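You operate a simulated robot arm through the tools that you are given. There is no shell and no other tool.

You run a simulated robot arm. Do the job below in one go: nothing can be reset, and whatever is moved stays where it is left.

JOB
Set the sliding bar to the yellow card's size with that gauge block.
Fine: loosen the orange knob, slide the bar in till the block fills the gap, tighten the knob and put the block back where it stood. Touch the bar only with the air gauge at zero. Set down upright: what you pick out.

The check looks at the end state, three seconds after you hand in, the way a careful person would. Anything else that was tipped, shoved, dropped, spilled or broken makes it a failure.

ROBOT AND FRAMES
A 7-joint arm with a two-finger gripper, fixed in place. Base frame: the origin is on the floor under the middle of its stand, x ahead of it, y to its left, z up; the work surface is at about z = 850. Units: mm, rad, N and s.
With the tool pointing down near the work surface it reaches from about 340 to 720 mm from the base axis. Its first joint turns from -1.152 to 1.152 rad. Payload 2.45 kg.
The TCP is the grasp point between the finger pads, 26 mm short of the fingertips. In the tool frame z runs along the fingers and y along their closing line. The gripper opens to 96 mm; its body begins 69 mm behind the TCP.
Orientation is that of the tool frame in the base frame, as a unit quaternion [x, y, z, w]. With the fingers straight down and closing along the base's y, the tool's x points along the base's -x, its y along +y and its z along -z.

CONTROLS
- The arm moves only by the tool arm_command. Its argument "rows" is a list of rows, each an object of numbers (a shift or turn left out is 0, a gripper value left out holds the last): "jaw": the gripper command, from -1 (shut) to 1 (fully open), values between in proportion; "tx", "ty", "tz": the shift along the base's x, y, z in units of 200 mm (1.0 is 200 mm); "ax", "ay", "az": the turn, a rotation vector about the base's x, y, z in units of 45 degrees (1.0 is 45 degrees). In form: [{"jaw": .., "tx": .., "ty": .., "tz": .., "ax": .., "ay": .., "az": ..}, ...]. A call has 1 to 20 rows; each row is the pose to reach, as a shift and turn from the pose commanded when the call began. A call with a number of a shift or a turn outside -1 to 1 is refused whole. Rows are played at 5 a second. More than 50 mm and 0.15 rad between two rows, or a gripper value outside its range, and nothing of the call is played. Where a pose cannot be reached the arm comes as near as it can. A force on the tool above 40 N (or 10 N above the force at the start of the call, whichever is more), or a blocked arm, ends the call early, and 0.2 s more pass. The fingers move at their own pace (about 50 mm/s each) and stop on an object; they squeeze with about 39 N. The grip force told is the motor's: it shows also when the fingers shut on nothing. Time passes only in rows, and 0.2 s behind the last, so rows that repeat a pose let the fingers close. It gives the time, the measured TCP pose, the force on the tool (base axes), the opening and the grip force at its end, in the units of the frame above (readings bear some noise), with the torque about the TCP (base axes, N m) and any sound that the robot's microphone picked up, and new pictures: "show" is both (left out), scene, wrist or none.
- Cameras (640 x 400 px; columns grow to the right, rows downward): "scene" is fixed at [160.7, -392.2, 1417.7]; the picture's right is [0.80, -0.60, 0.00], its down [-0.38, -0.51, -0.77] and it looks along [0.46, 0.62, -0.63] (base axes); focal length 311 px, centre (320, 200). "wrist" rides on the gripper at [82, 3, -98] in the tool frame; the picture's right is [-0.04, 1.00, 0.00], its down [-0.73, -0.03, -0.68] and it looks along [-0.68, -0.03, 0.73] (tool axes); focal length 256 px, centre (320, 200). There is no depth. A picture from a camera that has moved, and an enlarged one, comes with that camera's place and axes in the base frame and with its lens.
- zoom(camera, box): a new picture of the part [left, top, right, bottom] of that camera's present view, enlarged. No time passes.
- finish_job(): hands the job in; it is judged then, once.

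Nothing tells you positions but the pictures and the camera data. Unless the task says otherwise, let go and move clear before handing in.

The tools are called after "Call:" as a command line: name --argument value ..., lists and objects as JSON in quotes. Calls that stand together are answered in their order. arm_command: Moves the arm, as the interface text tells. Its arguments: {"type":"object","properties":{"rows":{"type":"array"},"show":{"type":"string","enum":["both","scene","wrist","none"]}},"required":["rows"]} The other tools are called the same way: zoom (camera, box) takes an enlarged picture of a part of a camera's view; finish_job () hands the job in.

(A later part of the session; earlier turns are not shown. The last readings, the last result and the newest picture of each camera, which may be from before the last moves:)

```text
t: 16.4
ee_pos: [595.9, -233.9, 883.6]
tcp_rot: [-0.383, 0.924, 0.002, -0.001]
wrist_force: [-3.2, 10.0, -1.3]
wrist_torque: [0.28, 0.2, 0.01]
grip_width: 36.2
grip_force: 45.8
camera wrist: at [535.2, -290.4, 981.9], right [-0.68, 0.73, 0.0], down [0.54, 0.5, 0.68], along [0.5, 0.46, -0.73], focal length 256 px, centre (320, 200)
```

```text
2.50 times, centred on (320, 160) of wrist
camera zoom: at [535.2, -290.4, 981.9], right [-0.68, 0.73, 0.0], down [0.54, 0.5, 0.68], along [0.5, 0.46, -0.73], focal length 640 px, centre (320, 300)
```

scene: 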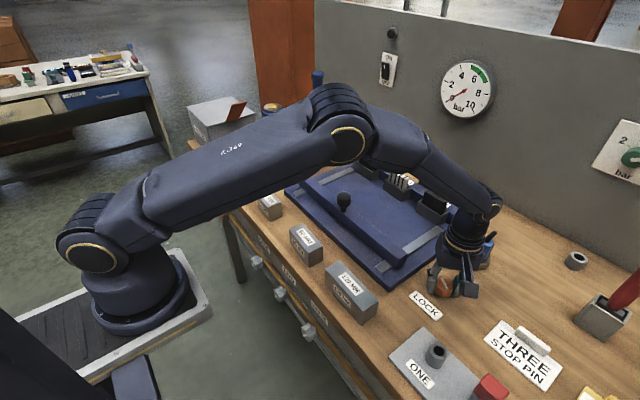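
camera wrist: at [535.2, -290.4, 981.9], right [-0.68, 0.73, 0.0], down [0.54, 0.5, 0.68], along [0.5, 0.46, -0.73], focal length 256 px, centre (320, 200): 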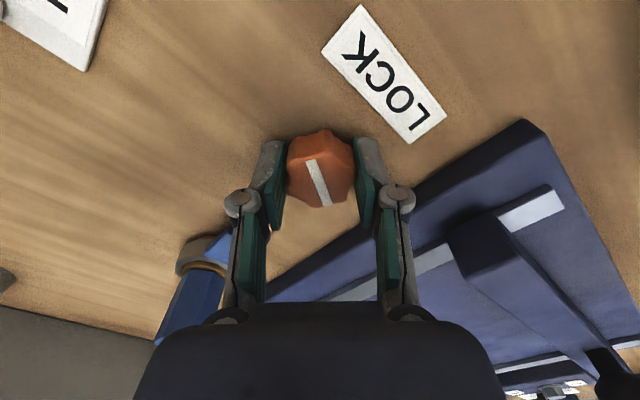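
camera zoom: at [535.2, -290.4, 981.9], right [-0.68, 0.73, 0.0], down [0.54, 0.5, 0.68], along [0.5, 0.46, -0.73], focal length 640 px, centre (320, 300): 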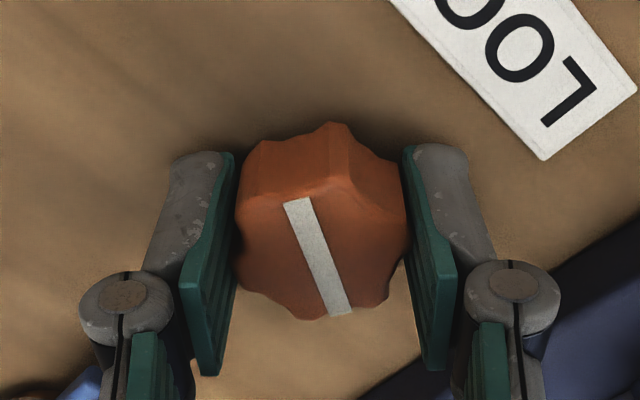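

It has turned 90° counter-clockwise without hitting a stop. I'll go somewhat further to feel for one.

Call:
arm_command --rows '[{"ty": 0.002}, {"ty": 0.002, "az": 0.1}, {"ty": 0.002, "az": 0.2}, {"ty": 0.002, "az": 0.3}, {"ty": 0.002, "az": 0.4}, {"ty": 0.002, "az": 0.5}, {"ty": 0.002, "az": 0.6}, {"ty": 0.002, "az": 0.7}, {"ty": 0.002, "az": 0.8}, {"ty": 0.002, "az": 0.8}]'

Call:
zoom --camera "wrist" --box '[220, 80, 420, 240]'

```text
t: 18.6
ee_pos: [595.2, -234.9, 881.8]
tcp_rot: [-0.65, 0.76, 0.0, -0.001]
wrist_force: [-8.3, 6.5, -12.9]
wrist_torque: [0.43, -0.14, -1.18]
grip_width: 36.6
grip_force: 44.8
camera wrist: at [578.6, -315.1, 981.2], right [-0.98, 0.2, 0.0], down [0.14, 0.72, 0.68], along [0.13, 0.67, -0.73], focal length 256 px, centre (320, 200)
```

scene: 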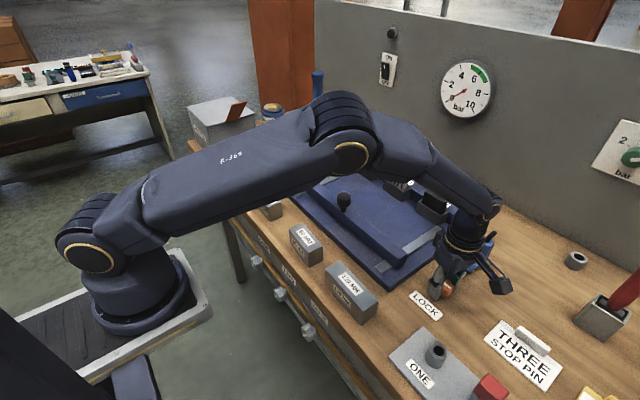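
wrist: 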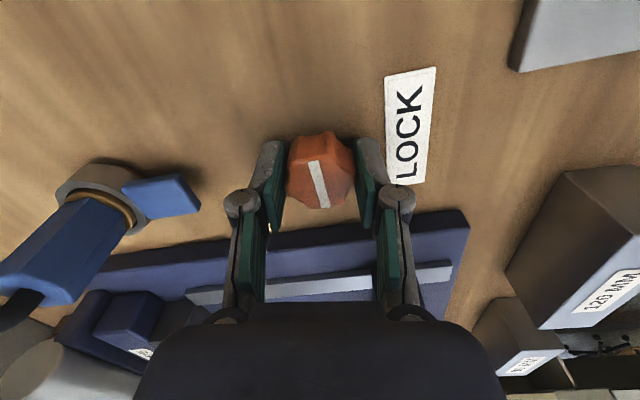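

```text
2.50 times, centred on (320, 160) of wrist
camera zoom: at [578.6, -315.1, 981.2], right [-0.98, 0.2, 0.0], down [0.14, 0.72, 0.68], along [0.13, 0.67, -0.73], focal length 640 px, centre (320, 300)
```

zoom: 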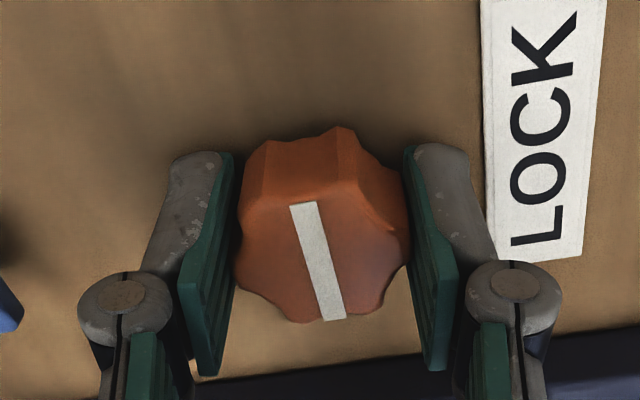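

The torque jumped to -1.2 N·m and the knob slipped slightly, so the loosened end stop is at about 120° from the start. I'll ease off, open a little and lift clear.

Call:
arm_command --rows '[{"az": -0.08}, {"az": -0.12}, {"az": -0.12, "jaw": 0.05}, {"az": -0.12}, {"az": -0.12}]' --show "none"

Call:
arm_command --rows '[{"tz": 0.08}, {"tz": 0.2}, {"tz": 0.4}, {"tz": 0.6, "az": -0.1}, {"tz": 0.7, "az": -0.25}, {"tz": 0.7, "az": -0.4}, {"tz": 0.7, "az": -0.55}, {"tz": 0.7, "az": -0.7}, {"tz": 0.7, "az": -0.85}, {"tz": 0.7, "az": -1.0}]'

Call:
zoom --camera "scene" --box '[380, 200, 540, 320]'

```text
t: 19.8
ee_pos: [595.2, -235.3, 883.3]
tcp_rot: [-0.613, 0.79, -0.001, 0.0]
wrist_force: [0.2, 0.7, -0.1]
wrist_torque: [0.01, -0.02, -0.01]
grip_width: 50.6
grip_force: 0.0
```

```text
t: 22.0
ee_pos: [595.2, -234.6, 1023.5]
tcp_rot: [-0.263, 0.965, 0.0, 0.0]
wrist_force: [-0.1, 0.2, 0.6]
wrist_torque: [-0.01, 0.0, -0.01]
grip_width: 50.5
grip_force: 0.0
camera wrist: at [522.8, -274.2, 1121.9], right [-0.47, 0.88, 0.0], down [0.65, 0.35, 0.68], along [0.6, 0.32, -0.73], focal length 256 px, centre (320, 200)
```

scene: 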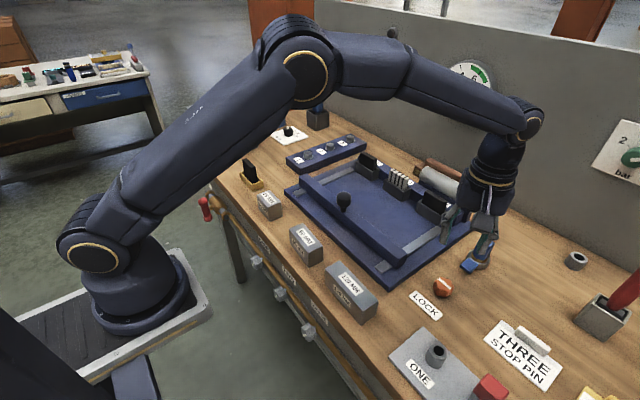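
wrist: 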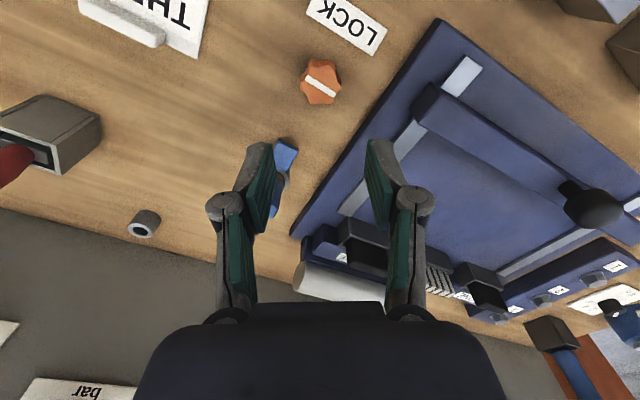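

```text
3.33 times, centred on (460, 260) of scene
camera zoom: at [160.7, -392.2, 1417.7], right [0.8, -0.6, 0.0], down [-0.38, -0.51, -0.77], along [0.46, 0.62, -0.63], focal length 1036 px, centre (-147, 0)
```

zoom: 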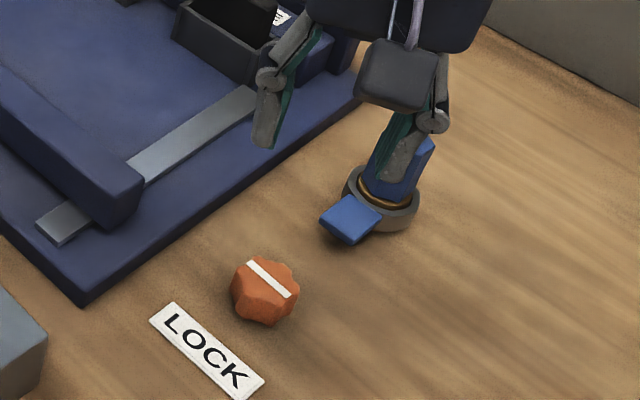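

The knob is loose, with its stripe turned 120° to lie along y. Now I'll move over the 120 MM block, with the jaws turned to close along x.

Call:
arm_command --rows '[{"jaw": 0.5, "tx": -0.12, "ty": 0.07, "az": 0.12}, {"tx": -0.24, "ty": 0.14, "az": 0.24}, {"tx": -0.36, "ty": 0.21, "az": 0.36}, {"tx": -0.48, "ty": 0.29, "az": 0.48}, {"tx": -0.6, "ty": 0.37, "az": 0.6}, {"tx": -0.7, "ty": 0.44, "az": 0.72}, {"tx": -0.78, "ty": 0.49, "az": 0.84}, {"tx": -0.82, "ty": 0.51, "az": 0.92}, {"tx": -0.82, "ty": 0.51, "az": 0.92}]' --show "none"

Call:
arm_command --rows '[{"az": 0.13}, {"az": 0.26}, {"az": 0.4}, {"az": 0.4}]'

Call:
zoom --camera "wrist" --box '[200, 20, 440, 180]'

Call:
zoom --camera "scene" --box '[300, 240, 420, 340]'

```text
t: 24.0
ee_pos: [432.2, -133.8, 1023.5]
tcp_rot: [-0.589, 0.808, -0.001, 0.0]
wrist_force: [-0.7, 0.3, -0.9]
wrist_torque: [0.02, 0.0, 0.0]
grip_width: 72.0
grip_force: 0.0
```

```text
t: 25.0
ee_pos: [432.3, -133.6, 1023.9]
tcp_rot: [0.708, -0.706, 0.0, 0.0]
wrist_force: [-0.7, 0.9, -0.3]
wrist_torque: [0.01, -0.03, 0.01]
grip_width: 71.8
grip_force: 0.1
camera wrist: at [428.2, -215.0, 1122.1], right [-1.0, 0.04, 0.0], down [0.03, 0.73, 0.68], along [0.03, 0.68, -0.73], focal length 256 px, centre (320, 200)
```

scene: 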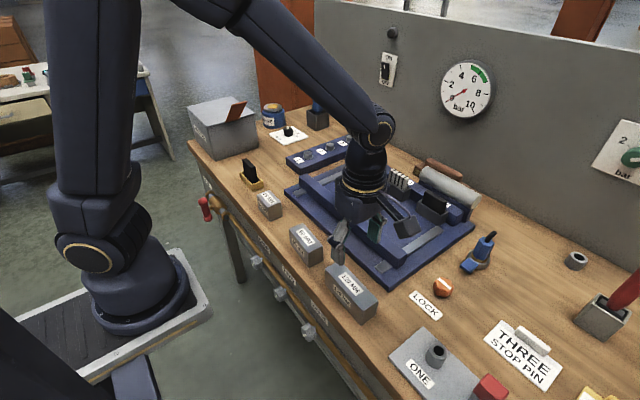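
wrist: 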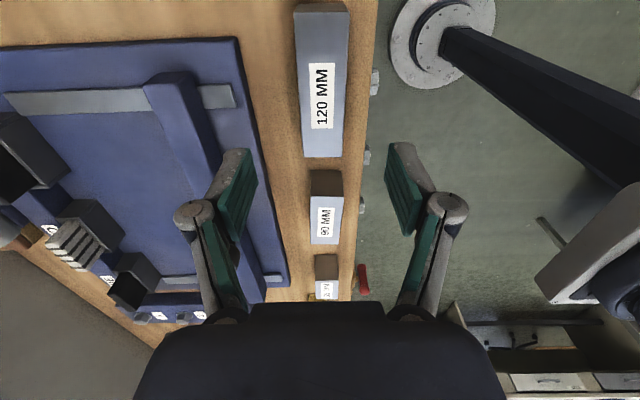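

```text
2.50 times, centred on (320, 100) of wrist
camera zoom: at [428.2, -215.0, 1122.1], right [-1.0, 0.04, 0.0], down [0.03, 0.73, 0.68], along [0.03, 0.68, -0.73], focal length 640 px, centre (320, 450)
```

zoom: 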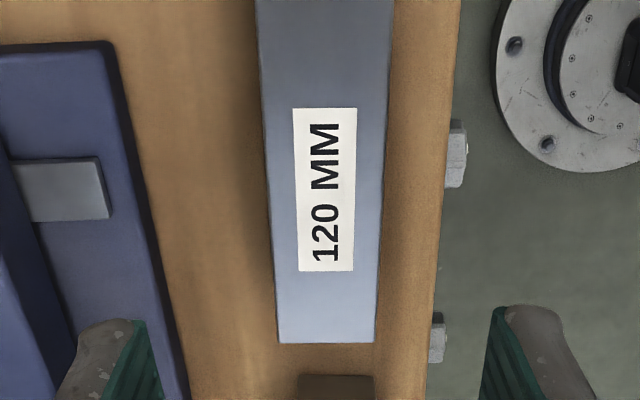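

```text
4.00 times, centred on (360, 290) of scene
camera zoom: at [160.7, -392.2, 1417.7], right [0.8, -0.6, 0.0], down [-0.38, -0.51, -0.77], along [0.46, 0.62, -0.63], focal length 1243 px, centre (160, -160)
```

zoom: 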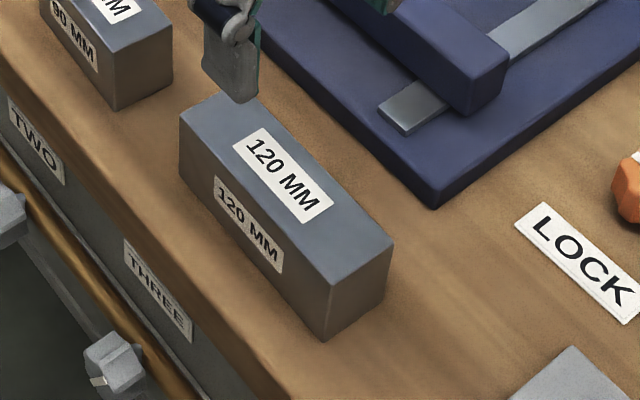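

The 120 MM block's centre is about (430, -130). Its top is near z = 900, it is about 38 mm wide, and it is yawed roughly -1.7°. I'll match that yaw and go down.

Call:
arm_command --rows '[{"tx": -0.0115, "ty": 0.018, "tz": -0.1, "az": -0.04}, {"tx": -0.0115, "ty": 0.018, "tz": -0.22, "az": -0.04}, {"tx": -0.0115, "ty": 0.018, "tz": -0.34, "az": -0.04}, {"tx": -0.0115, "ty": 0.018, "tz": -0.42, "az": -0.04}, {"tx": -0.0115, "ty": 0.018, "tz": -0.42, "az": -0.04}]'

Call:
zoom --camera "wrist" --box '[200, 20, 440, 220]'

Call:
zoom --camera "scene" --box '[280, 220, 420, 340]'

```text
t: 26.2
ee_pos: [429.7, -129.6, 939.2]
tcp_rot: [-0.696, 0.718, 0.0, 0.0]
wrist_force: [-0.4, -0.2, -0.2]
wrist_torque: [0.03, 0.0, -0.02]
grip_width: 71.9
grip_force: 0.0
camera wrist: at [422.5, -211.1, 1038.5], right [-1.0, 0.07, 0.0], down [0.05, 0.73, 0.68], along [0.05, 0.68, -0.73], focal length 256 px, centre (320, 200)
```

scene: 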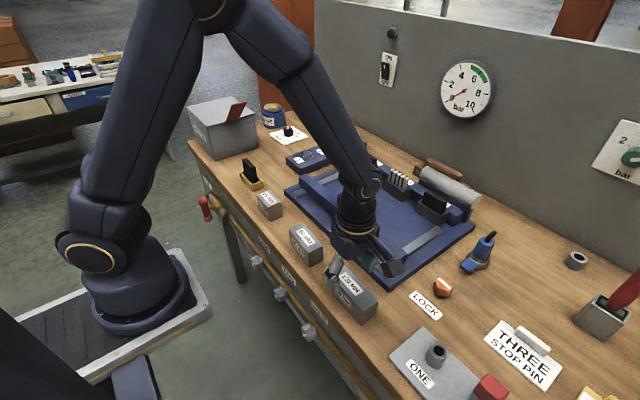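
wrist: 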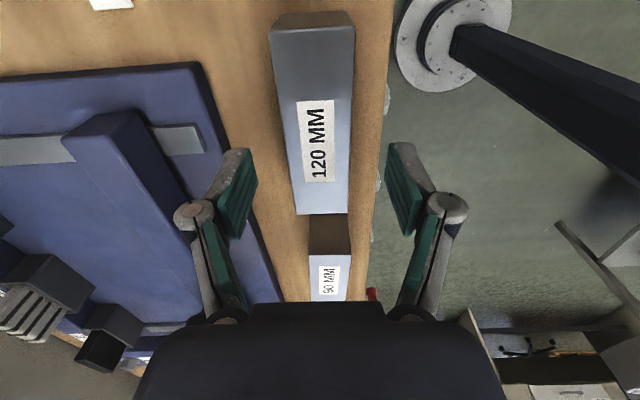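

```text
2.00 times, centred on (320, 120) of wrist
camera zoom: at [422.5, -211.1, 1038.5], right [-1.0, 0.07, 0.0], down [0.05, 0.73, 0.68], along [0.05, 0.68, -0.73], focal length 512 px, centre (320, 360)
```

zoom: 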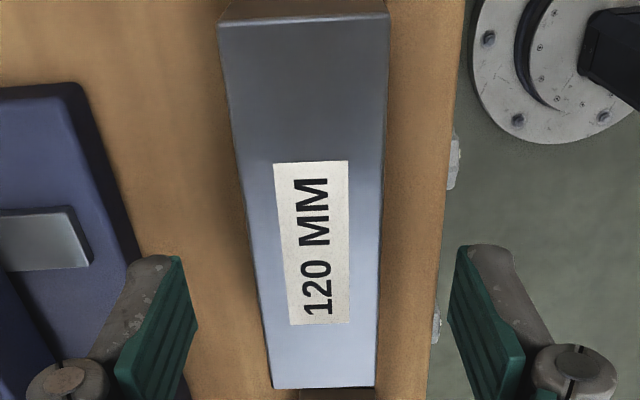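

```text
3.33 times, centred on (350, 280) of scene
camera zoom: at [160.7, -392.2, 1417.7], right [0.8, -0.6, 0.0], down [-0.38, -0.51, -0.77], along [0.46, 0.62, -0.63], focal length 1036 px, centre (220, -67)
```

zoom: 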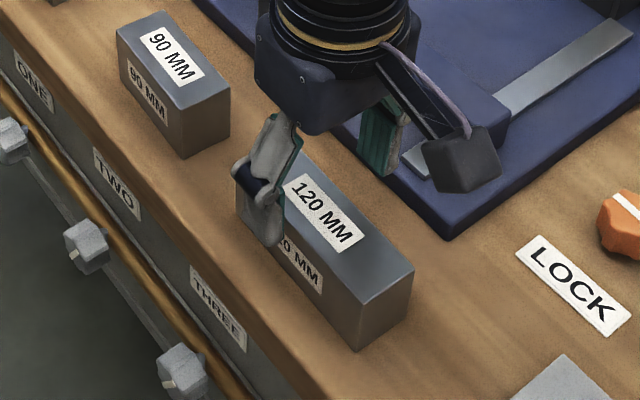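

Call:
arm_command --rows '[{"tz": -0.1}, {"tz": -0.2}, {"tz": -0.275}, {"tz": -0.275}]' --show "wrist"

Call:
zoom --camera "scene" --box '[280, 220, 420, 340]'

```text
t: 27.2
ee_pos: [430.1, -130.1, 886.0]
tcp_rot: [-0.696, 0.718, 0.0, 0.0]
wrist_force: [-0.4, -0.4, 0.6]
wrist_torque: [0.02, 0.0, 0.02]
grip_width: 72.1
grip_force: 0.1
camera wrist: at [423.2, -210.9, 984.6], right [-1.0, 0.07, 0.0], down [0.05, 0.73, 0.68], along [0.05, 0.68, -0.73], focal length 256 px, centre (320, 200)
```

wrist: 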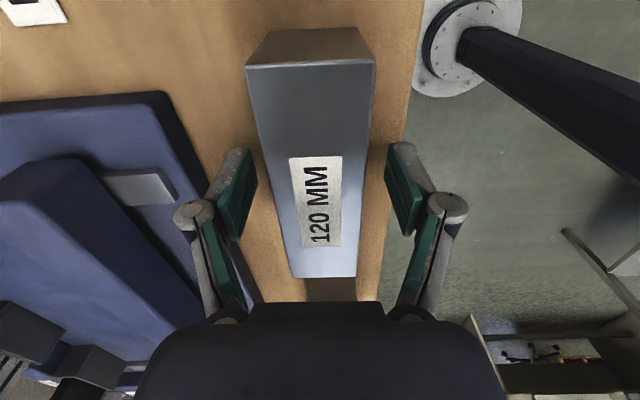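

```text
3.33 times, centred on (350, 280) of scene
camera zoom: at [160.7, -392.2, 1417.7], right [0.8, -0.6, 0.0], down [-0.38, -0.51, -0.77], along [0.46, 0.62, -0.63], focal length 1036 px, centre (220, -67)
```

zoom: 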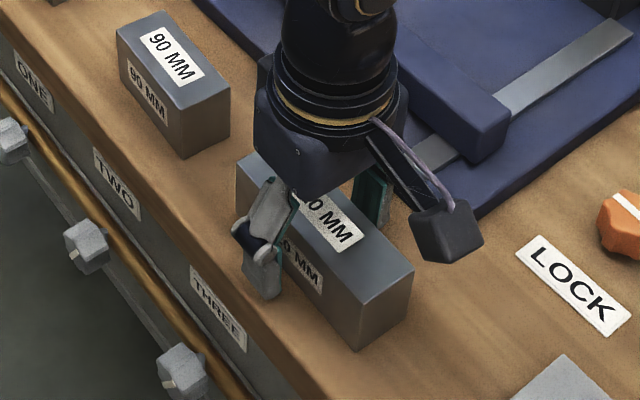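

Call:
arm_command --rows '[{"jaw": -1}, {"jaw": -1}, {"jaw": -1}, {"jaw": -1}, {"jaw": -1}]' --show "wrist"

```text
t: 28.4
ee_pos: [429.2, -129.8, 885.6]
tcp_rot: [-0.696, 0.718, 0.0, 0.0]
wrist_force: [1.2, -0.8, 0.4]
wrist_torque: [-0.06, -0.12, 0.04]
grip_width: 39.3
grip_force: 39.1
camera wrist: at [423.3, -210.9, 984.9], right [-1.0, 0.07, 0.0], down [0.05, 0.73, 0.68], along [0.05, 0.68, -0.73], focal length 256 px, centre (320, 200)
```

wrist: 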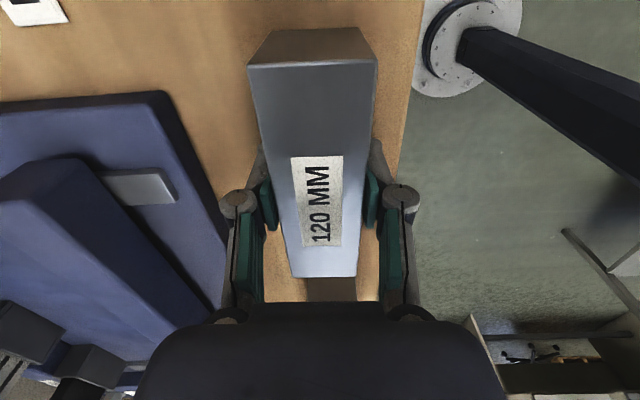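

The block is gripped at about 39–40 mm. I'll lift it a little first to check the hold.

Call:
arm_command --rows '[{"tz": 0.03}, {"tz": 0.08}, {"tz": 0.15}, {"tz": 0.15}]'

```text
t: 29.4
ee_pos: [430.0, -128.4, 915.1]
tcp_rot: [-0.696, 0.718, 0.0, 0.0]
wrist_force: [-0.1, 0.1, 3.5]
wrist_torque: [-0.06, -0.12, -0.08]
grip_width: 39.3
grip_force: 38.6
camera wrist: at [423.4, -211.0, 1013.5], right [-1.0, 0.07, 0.0], down [0.05, 0.73, 0.68], along [0.05, 0.68, -0.73], focal length 256 px, centre (320, 200)
```

scene: 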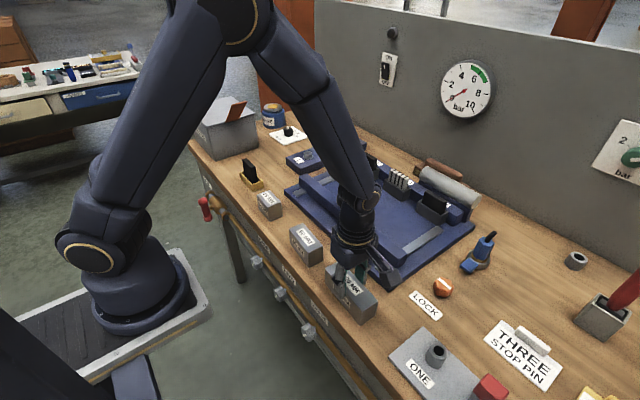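
wrist: 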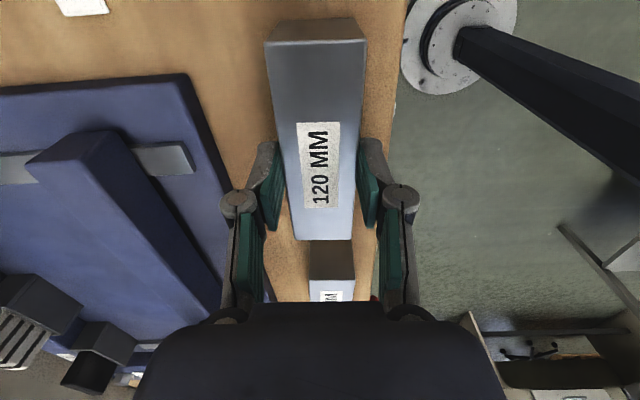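

Call:
zoom --camera "scene" --box '[290, 230, 410, 330]'

Call:
zoom --camera "wrist" --box '[220, 100, 420, 260]'

```text
4.00 times, centred on (350, 280) of scene
camera zoom: at [160.7, -392.1, 1417.7], right [0.8, -0.6, 0.0], down [-0.38, -0.51, -0.77], along [0.46, 0.62, -0.63], focal length 1243 px, centre (200, -120)
```

zoom: 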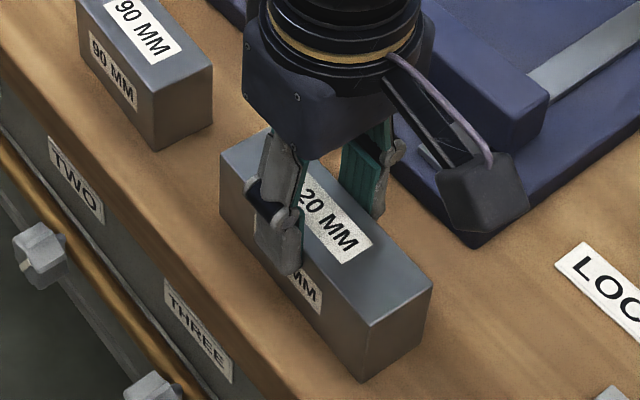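

```text
2.50 times, centred on (320, 180) of wrist
camera zoom: at [423.4, -211.0, 1013.5], right [-1.0, 0.07, 0.0], down [0.05, 0.73, 0.68], along [0.05, 0.68, -0.73], focal length 640 px, centre (320, 250)
```

zoom: 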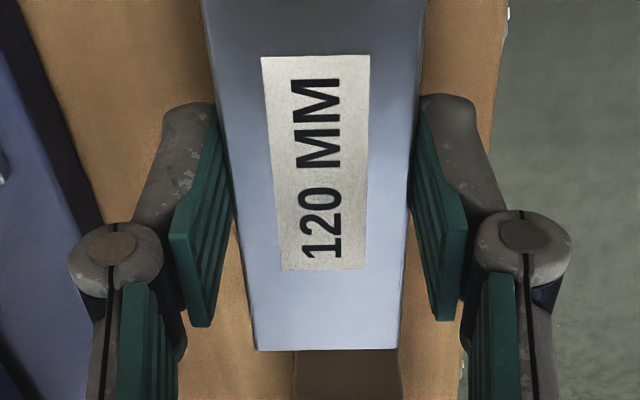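

The block stayed on the bench and the pads slid up its sides, so it is heavy or slick. I'll go back down, re-grip, and lift very gently while reading the force.

Call:
arm_command --rows '[{"jaw": 0.0}, {"jaw": 0.0}, {"tz": -0.08}, {"tz": -0.16}, {"tz": -0.175}, {"tz": -0.175, "jaw": -1}, {"tz": -0.175}, {"tz": -0.175}, {"tz": -0.175}, {"tz": -0.175}, {"tz": -0.175}]' --show "wrist"

Call:
arm_command --rows '[{"tz": 0.002}, {"tz": 0.004}, {"tz": 0.006}, {"tz": 0.008}]' --show "none"

```text
t: 31.8
ee_pos: [429.8, -129.1, 879.7]
tcp_rot: [-0.696, 0.718, -0.001, 0.0]
wrist_force: [2.0, -0.4, 1.2]
wrist_torque: [-0.1, -0.15, 0.05]
grip_width: 39.7
grip_force: 38.9
camera wrist: at [423.1, -210.3, 978.1], right [-1.0, 0.07, 0.0], down [0.05, 0.73, 0.68], along [0.05, 0.68, -0.73], focal length 256 px, centre (320, 200)
```

wrist: 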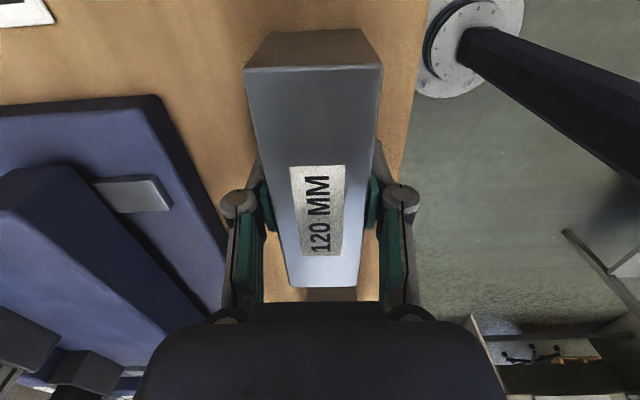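

```text
t: 32.8
ee_pos: [429.8, -128.2, 881.1]
tcp_rot: [-0.696, 0.718, 0.0, 0.0]
wrist_force: [-0.4, 0.9, 0.0]
wrist_torque: [-0.01, 0.0, -0.02]
grip_width: 39.6
grip_force: 39.2
```

Call:
arm_command --rows '[{"tz": 0.005}, {"tz": 0.01}, {"tz": 0.015}, {"tz": 0.02}, {"tz": 0.025}, {"tz": 0.03}, {"tz": 0.035}, {"tz": 0.04}]' --show "wrist"

Call:
zoom --camera "scene" --box '[290, 230, 410, 330]'

Call:
zoom --camera "wrist" --box '[220, 100, 420, 260]'

```text
t: 34.6
ee_pos: [429.0, -129.4, 887.1]
tcp_rot: [-0.696, 0.718, 0.0, 0.0]
wrist_force: [-0.9, 0.0, -3.2]
wrist_torque: [0.03, -0.03, 0.01]
grip_width: 39.5
grip_force: 38.3
camera wrist: at [423.0, -210.8, 987.4], right [-1.0, 0.07, 0.0], down [0.05, 0.73, 0.68], along [0.05, 0.68, -0.73], focal length 256 px, centre (320, 200)
```

wrist: 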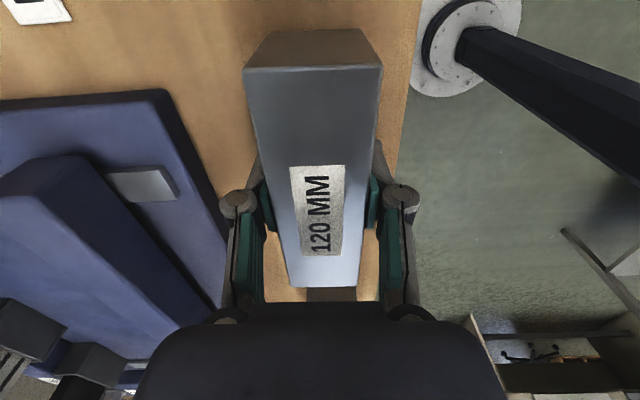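

```text
4.00 times, centred on (350, 280) of scene
camera zoom: at [160.8, -392.2, 1417.7], right [0.8, -0.6, 0.0], down [-0.38, -0.51, -0.77], along [0.46, 0.62, -0.63], focal length 1243 px, centre (200, -120)
```

zoom: 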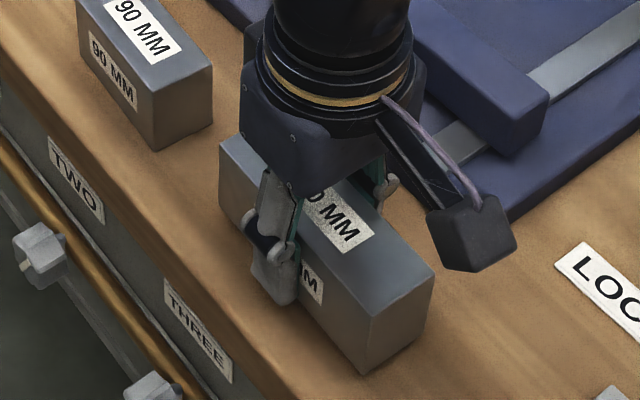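

```text
2.50 times, centred on (320, 180) of wrist
camera zoom: at [423.0, -210.8, 987.4], right [-1.0, 0.07, 0.0], down [0.05, 0.73, 0.68], along [0.05, 0.68, -0.73], focal length 640 px, centre (320, 250)
```

zoom: 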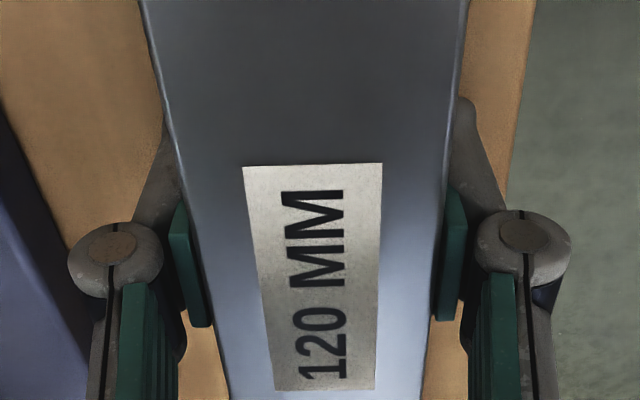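

This time the block came up with the gripper. I'll lift smoothly to a safe height and check again.

Call:
arm_command --rows '[{"tz": 0.01}, {"tz": 0.025}, {"tz": 0.05}, {"tz": 0.08}, {"tz": 0.115}, {"tz": 0.15}, {"tz": 0.19}, {"tz": 0.23}, {"tz": 0.27}, {"tz": 0.31}, {"tz": 0.345}, {"tz": 0.375}, {"tz": 0.395}, {"tz": 0.4}]'

Call:
zoom --camera "wrist" --box '[220, 100, 420, 260]'

```text
t: 37.6
ee_pos: [429.7, -129.3, 970.3]
tcp_rot: [-0.696, 0.718, 0.0, 0.0]
wrist_force: [0.4, -0.2, -2.2]
wrist_torque: [0.02, 0.0, -0.03]
grip_width: 39.6
grip_force: 39.2
camera wrist: at [423.2, -210.9, 1067.9], right [-1.0, 0.07, 0.0], down [0.05, 0.73, 0.68], along [0.05, 0.68, -0.73], focal length 256 px, centre (320, 200)
```

scene: 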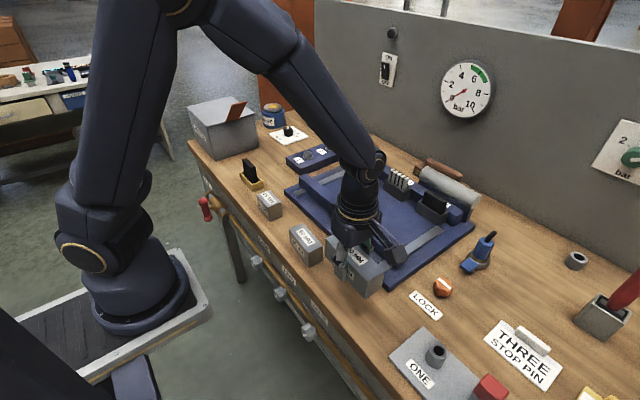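
wrist: 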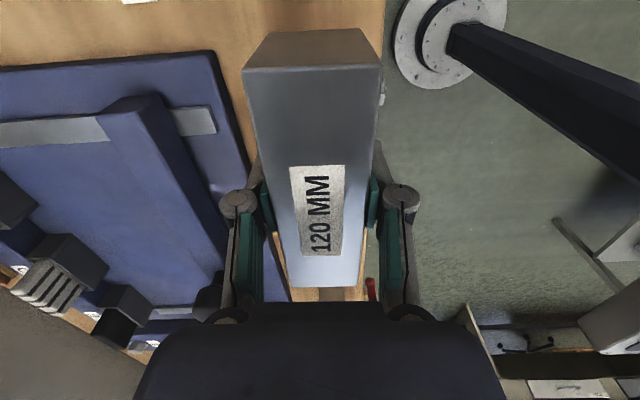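

```text
2.50 times, centred on (320, 180) of wrist
camera zoom: at [423.2, -210.9, 1067.9], right [-1.0, 0.07, 0.0], down [0.05, 0.73, 0.68], along [0.05, 0.68, -0.73], focal length 640 px, centre (320, 250)
```

zoom: 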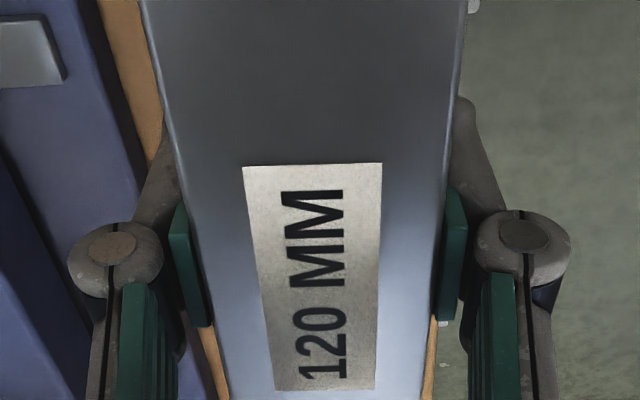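

The block is held firmly. I'll carry it over the bar, well clear of the black knob, while turning the jaws back so the block points along x.

Call:
arm_command --rows '[{"tx": 0.01, "ty": 0.01, "az": -0.04}, {"tx": 0.03, "ty": 0.03, "az": -0.12}, {"tx": 0.06, "ty": 0.06, "az": -0.21}, {"tx": 0.1, "ty": 0.09, "az": -0.31}, {"tx": 0.15, "ty": 0.13, "az": -0.41}, {"tx": 0.2, "ty": 0.17, "az": -0.51}, {"tx": 0.25, "ty": 0.21, "az": -0.61}, {"tx": 0.3, "ty": 0.25, "az": -0.71}, {"tx": 0.34, "ty": 0.28, "az": -0.8}, {"tx": 0.37, "ty": 0.3, "az": -0.88}, {"tx": 0.39, "ty": 0.31, "az": -0.94}, {"tx": 0.4, "ty": 0.32, "az": -0.98}, {"tx": 0.4, "ty": 0.32, "az": -0.98}]'

Call:
zoom --camera "scene" --box '[280, 140, 480, 290]'

```text
t: 40.4
ee_pos: [509.0, -66.3, 969.2]
tcp_rot: [-0.375, 0.927, 0.0, -0.001]
wrist_force: [-0.4, -0.1, -2.7]
wrist_torque: [0.01, 0.03, -0.01]
grip_width: 39.6
grip_force: 39.0
camera wrist: at [448.0, -120.5, 1067.9], right [-0.67, 0.75, 0.0], down [0.55, 0.49, 0.68], along [0.51, 0.45, -0.73], focal length 256 px, centre (320, 200)
```

scene: 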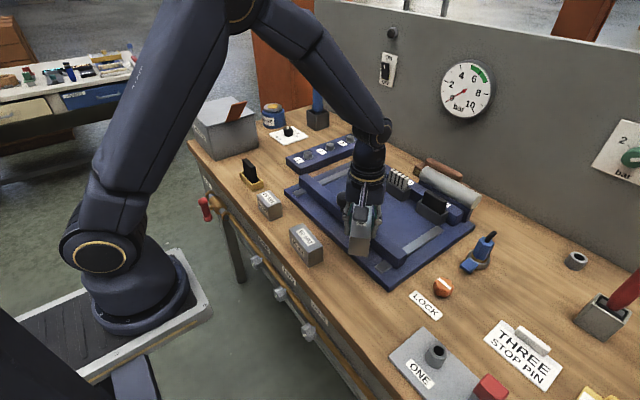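
wrist: 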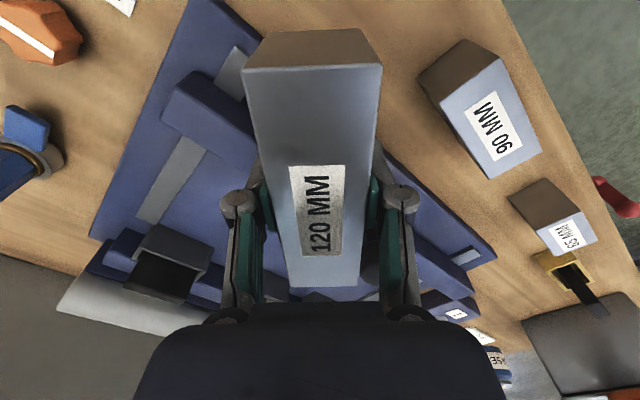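

```text
2.67 times, centred on (380, 215) of scene
camera zoom: at [160.8, -392.2, 1417.7], right [0.8, -0.6, 0.0], down [-0.38, -0.51, -0.77], along [0.46, 0.62, -0.63], focal length 828 px, centre (160, 160)
```

zoom: 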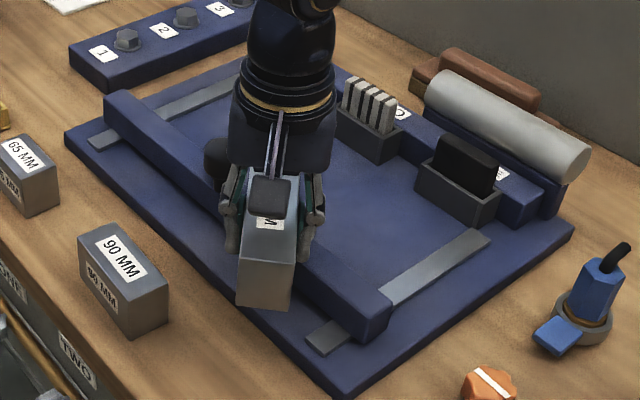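

Call:
arm_command --rows '[{"tx": 0.02, "tz": 0.01, "az": -0.04}, {"tx": 0.06, "tz": 0.03, "az": -0.11}, {"tx": 0.12, "tz": 0.03, "az": -0.2}, {"tx": 0.2, "tz": 0.03, "az": -0.3}, {"tx": 0.28, "tz": 0.03, "az": -0.4}, {"tx": 0.36, "tz": 0.03, "az": -0.5}, {"tx": 0.44, "tz": 0.03, "az": -0.6}, {"tx": 0.52, "tz": 0.03, "az": -0.7}, {"tx": 0.6, "tz": 0.03, "az": -0.79}, {"tx": 0.68, "tz": 0.03, "az": -0.87}, {"tx": 0.74, "tz": 0.03, "az": -0.93}, {"tx": 0.785, "tz": 0.03, "az": -0.97}, {"tx": 0.81, "tz": 0.03, "az": -0.979}, {"tx": 0.81, "tz": 0.03, "az": -0.979}]'

Call:
zoom --camera "scene" --box '[280, 140, 480, 290]'

```text
t: 43.4
ee_pos: [672.1, -65.6, 975.4]
tcp_rot: [0.001, 1.0, 0.0, 0.0]
wrist_force: [0.5, 0.1, -2.5]
wrist_torque: [-0.02, -0.02, -0.03]
grip_width: 39.5
grip_force: 38.7
camera wrist: at [589.7, -62.7, 1073.9], right [0.04, 1.0, 0.0], down [0.73, -0.03, 0.68], along [0.68, -0.03, -0.73], focal length 256 px, centre (320, 200)
```

scene: 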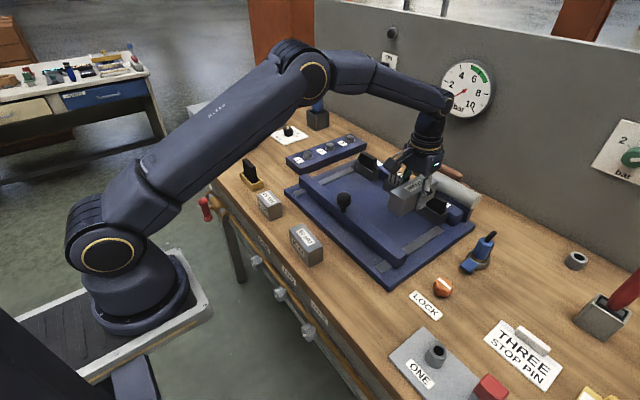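
wrist: 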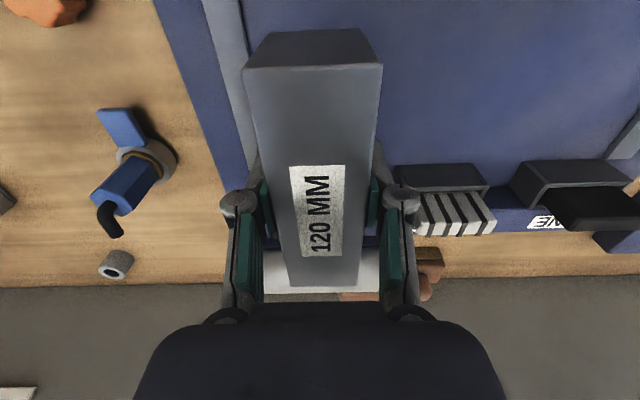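

```text
2.67 times, centred on (380, 215) of scene
camera zoom: at [160.8, -392.2, 1417.7], right [0.8, -0.6, 0.0], down [-0.38, -0.51, -0.77], along [0.46, 0.62, -0.63], focal length 828 px, centre (160, 160)
```

zoom: 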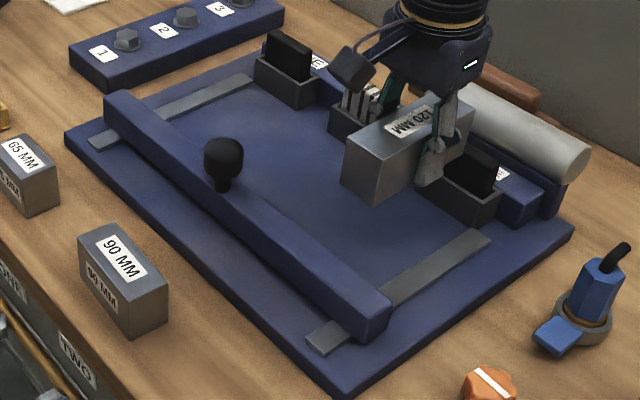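

The block is over the plate pointing along x. I'll slide it over to pocket TWO on the centre line, then lower it onto the plate just short of the pocket's front.

Call:
arm_command --rows '[{"ty": 0.02}, {"ty": 0.06}, {"ty": 0.12}, {"ty": 0.2}, {"ty": 0.28}, {"ty": 0.36}, {"ty": 0.43}, {"ty": 0.49}, {"ty": 0.52}, {"ty": 0.533}, {"ty": 0.533}]' --show "wrist"

Call:
arm_command --rows '[{"tz": -0.03}, {"tz": -0.08}, {"tz": -0.14}, {"tz": -0.2}, {"tz": -0.25}, {"tz": -0.28}, {"tz": -0.3}, {"tz": -0.3}]'

Call:
zoom --camera "scene" --box '[300, 130, 480, 270]'

```text
t: 45.8
ee_pos: [671.2, 41.8, 973.5]
tcp_rot: [-0.001, 1.0, -0.001, 0.0]
wrist_force: [-0.4, -0.2, -3.2]
wrist_torque: [-0.01, 0.01, 0.02]
grip_width: 39.6
grip_force: 39.2
camera wrist: at [589.0, 45.5, 1072.8], right [0.04, 1.0, 0.0], down [0.73, -0.03, 0.68], along [0.68, -0.03, -0.73], focal length 256 px, centre (320, 200)
```

wrist: 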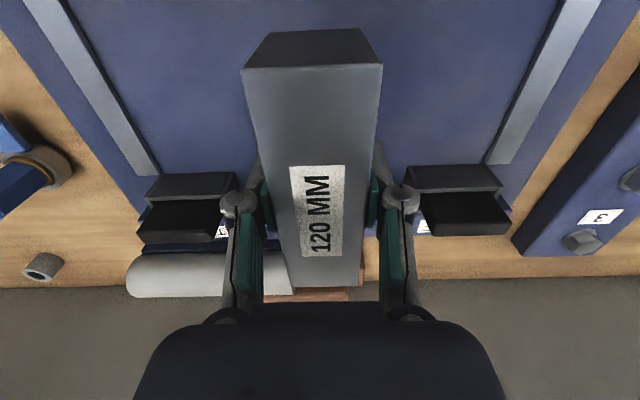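

```text
t: 47.6
ee_pos: [671.7, 40.7, 915.2]
tcp_rot: [-0.001, 1.0, 0.0, 0.0]
wrist_force: [-0.3, 0.7, -3.1]
wrist_torque: [0.0, -0.03, 0.0]
grip_width: 39.4
grip_force: 39.4
camera wrist: at [589.0, 44.5, 1013.6], right [0.04, 1.0, 0.0], down [0.73, -0.03, 0.68], along [0.68, -0.03, -0.73], focal length 256 px, centre (320, 200)
```

scene: 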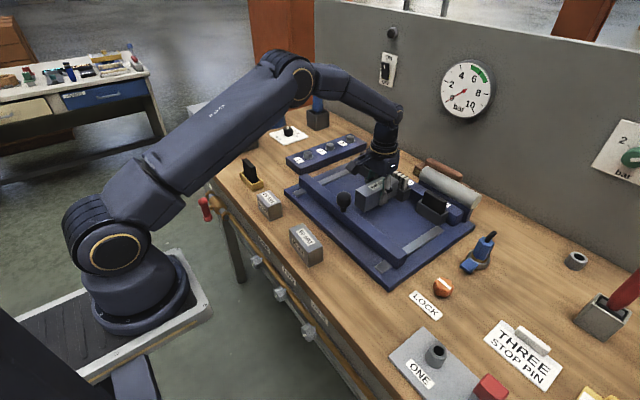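
wrist: 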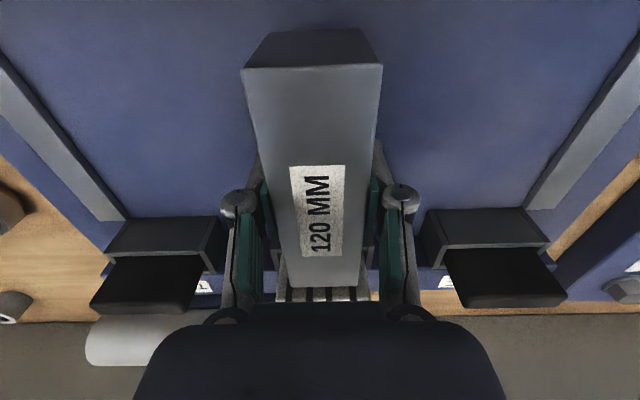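

```text
2.86 times, centred on (390, 200) of scene
camera zoom: at [160.8, -392.2, 1417.7], right [0.8, -0.6, 0.0], down [-0.38, -0.51, -0.77], along [0.46, 0.62, -0.63], focal length 888 px, centre (120, 200)
```

zoom: 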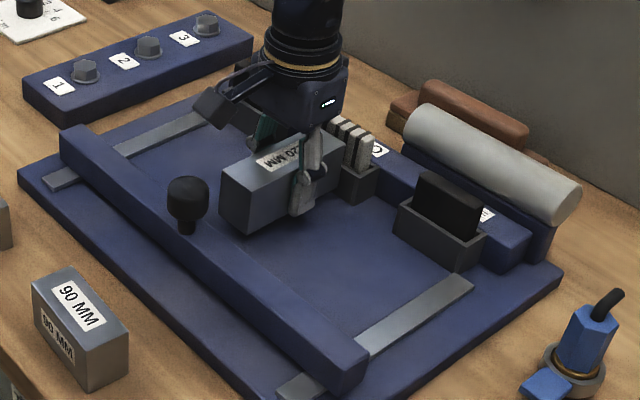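

Call:
arm_command --rows '[{"tz": -0.015}, {"tz": -0.03}, {"tz": -0.045}, {"tz": -0.055}, {"tz": -0.06}]' --show "none"

Call:
arm_command --rows '[{"tz": -0.004}, {"tz": -0.008}, {"tz": -0.008}]' --show "none"

```text
t: 48.8
ee_pos: [671.3, 40.2, 902.9]
tcp_rot: [0.0, 1.0, -0.001, 0.0]
wrist_force: [-0.8, 0.1, -3.6]
wrist_torque: [0.0, -0.01, 0.0]
grip_width: 39.3
grip_force: 38.5
```

```text
t: 49.6
ee_pos: [669.8, 41.1, 901.5]
tcp_rot: [-0.001, 1.0, 0.0, 0.0]
wrist_force: [-0.7, -0.4, -3.8]
wrist_torque: [0.01, 0.01, 0.02]
grip_width: 39.6
grip_force: 39.0
```

Call:
arm_command --rows '[{"tz": -0.004}, {"tz": -0.008}, {"tz": -0.008}]' --show "none"

Call:
arm_command --rows '[{"tz": -0.004}, {"tz": -0.008}, {"tz": -0.008}]' --show "none"

```text
t: 50.4
ee_pos: [671.1, 41.5, 898.6]
tcp_rot: [-0.001, 1.0, 0.0, 0.0]
wrist_force: [0.3, -0.6, -1.8]
wrist_torque: [-0.02, -0.02, 0.0]
grip_width: 39.4
grip_force: 39.5
```

```text
t: 51.2
ee_pos: [670.5, 41.1, 899.1]
tcp_rot: [-0.001, 1.0, 0.0, 0.0]
wrist_force: [-8.2, -1.7, 16.7]
wrist_torque: [-0.13, 1.08, 0.05]
grip_width: 39.4
grip_force: 39.2
```

The block is on the plate (contact force felt). I'll relax slightly, release it, and rise to inspect.

Call:
arm_command --rows '[{"tz": 0.003}, {"tz": 0.004}, {"tz": 0.004, "jaw": -0.1}, {"tz": 0.004, "jaw": 0.2}, {"tz": 0.004, "jaw": 0.3}, {"tz": 0.004, "jaw": 0.3}]' --show "wrist"

Call:
arm_command --rows '[{"tz": 0.05}, {"tz": 0.15}, {"tz": 0.3}, {"tz": 0.45}, {"tz": 0.6}, {"tz": 0.6}]'

Call:
zoom --camera "wrist" --box '[200, 60, 440, 220]'

Call:
zoom --camera "scene" --box '[300, 130, 480, 270]'

```text
t: 52.6
ee_pos: [672.1, 41.1, 898.2]
tcp_rot: [-0.001, 1.0, 0.001, 0.0]
wrist_force: [0.4, -0.2, 0.4]
wrist_torque: [-0.02, 0.0, 0.02]
grip_width: 62.5
grip_force: 0.1
camera wrist: at [589.3, 44.4, 997.4], right [0.04, 1.0, 0.0], down [0.73, -0.03, 0.68], along [0.68, -0.03, -0.73], focal length 256 px, centre (320, 200)
```

wrist: 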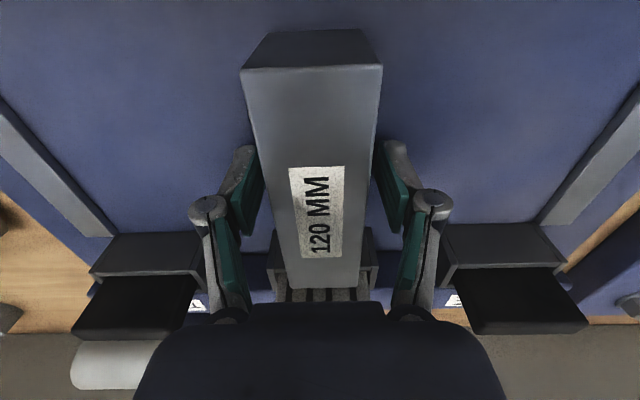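

```text
t: 54.0
ee_pos: [669.1, 41.7, 1019.1]
tcp_rot: [-0.001, 1.0, 0.0, 0.001]
wrist_force: [0.0, 0.1, 1.0]
wrist_torque: [0.01, -0.01, -0.01]
grip_width: 62.5
grip_force: 0.1
camera wrist: at [588.0, 45.3, 1118.3], right [0.04, 1.0, 0.0], down [0.73, -0.03, 0.68], along [0.68, -0.03, -0.73], focal length 256 px, centre (320, 200)
```

scene: 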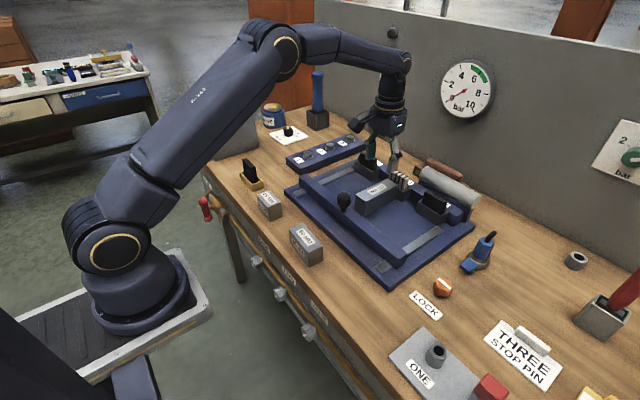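
wrist: 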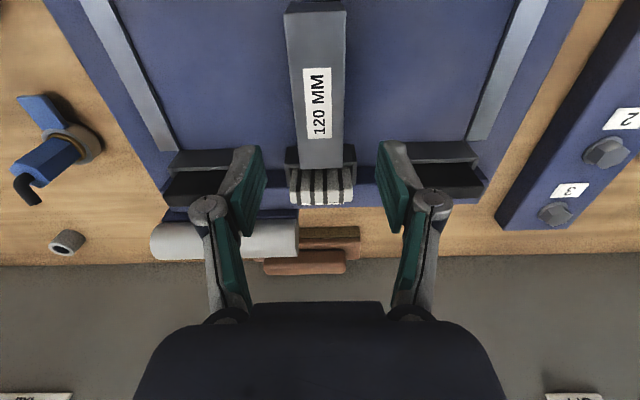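

```text
2.50 times, centred on (320, 140) of wrist
camera zoom: at [588.0, 45.3, 1118.3], right [0.04, 1.0, 0.0], down [0.73, -0.03, 0.68], along [0.68, -0.03, -0.73], focal length 640 px, centre (320, 350)
```

zoom: 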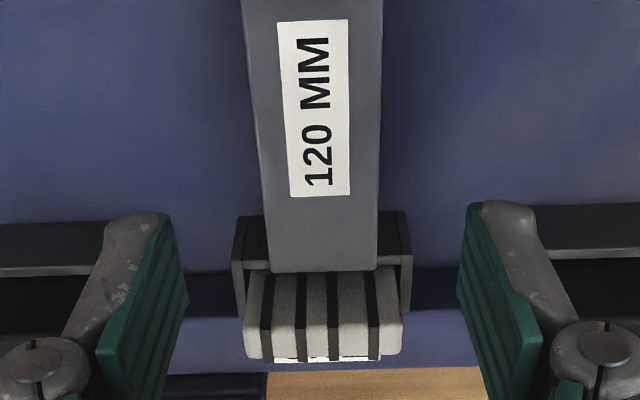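

```text
2.86 times, centred on (390, 200) of scene
camera zoom: at [160.7, -392.2, 1417.7], right [0.8, -0.6, 0.0], down [-0.38, -0.51, -0.77], along [0.46, 0.62, -0.63], focal length 888 px, centre (120, 200)
```

zoom: 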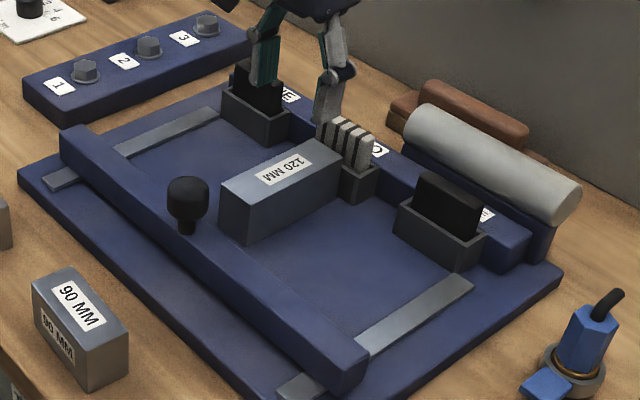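

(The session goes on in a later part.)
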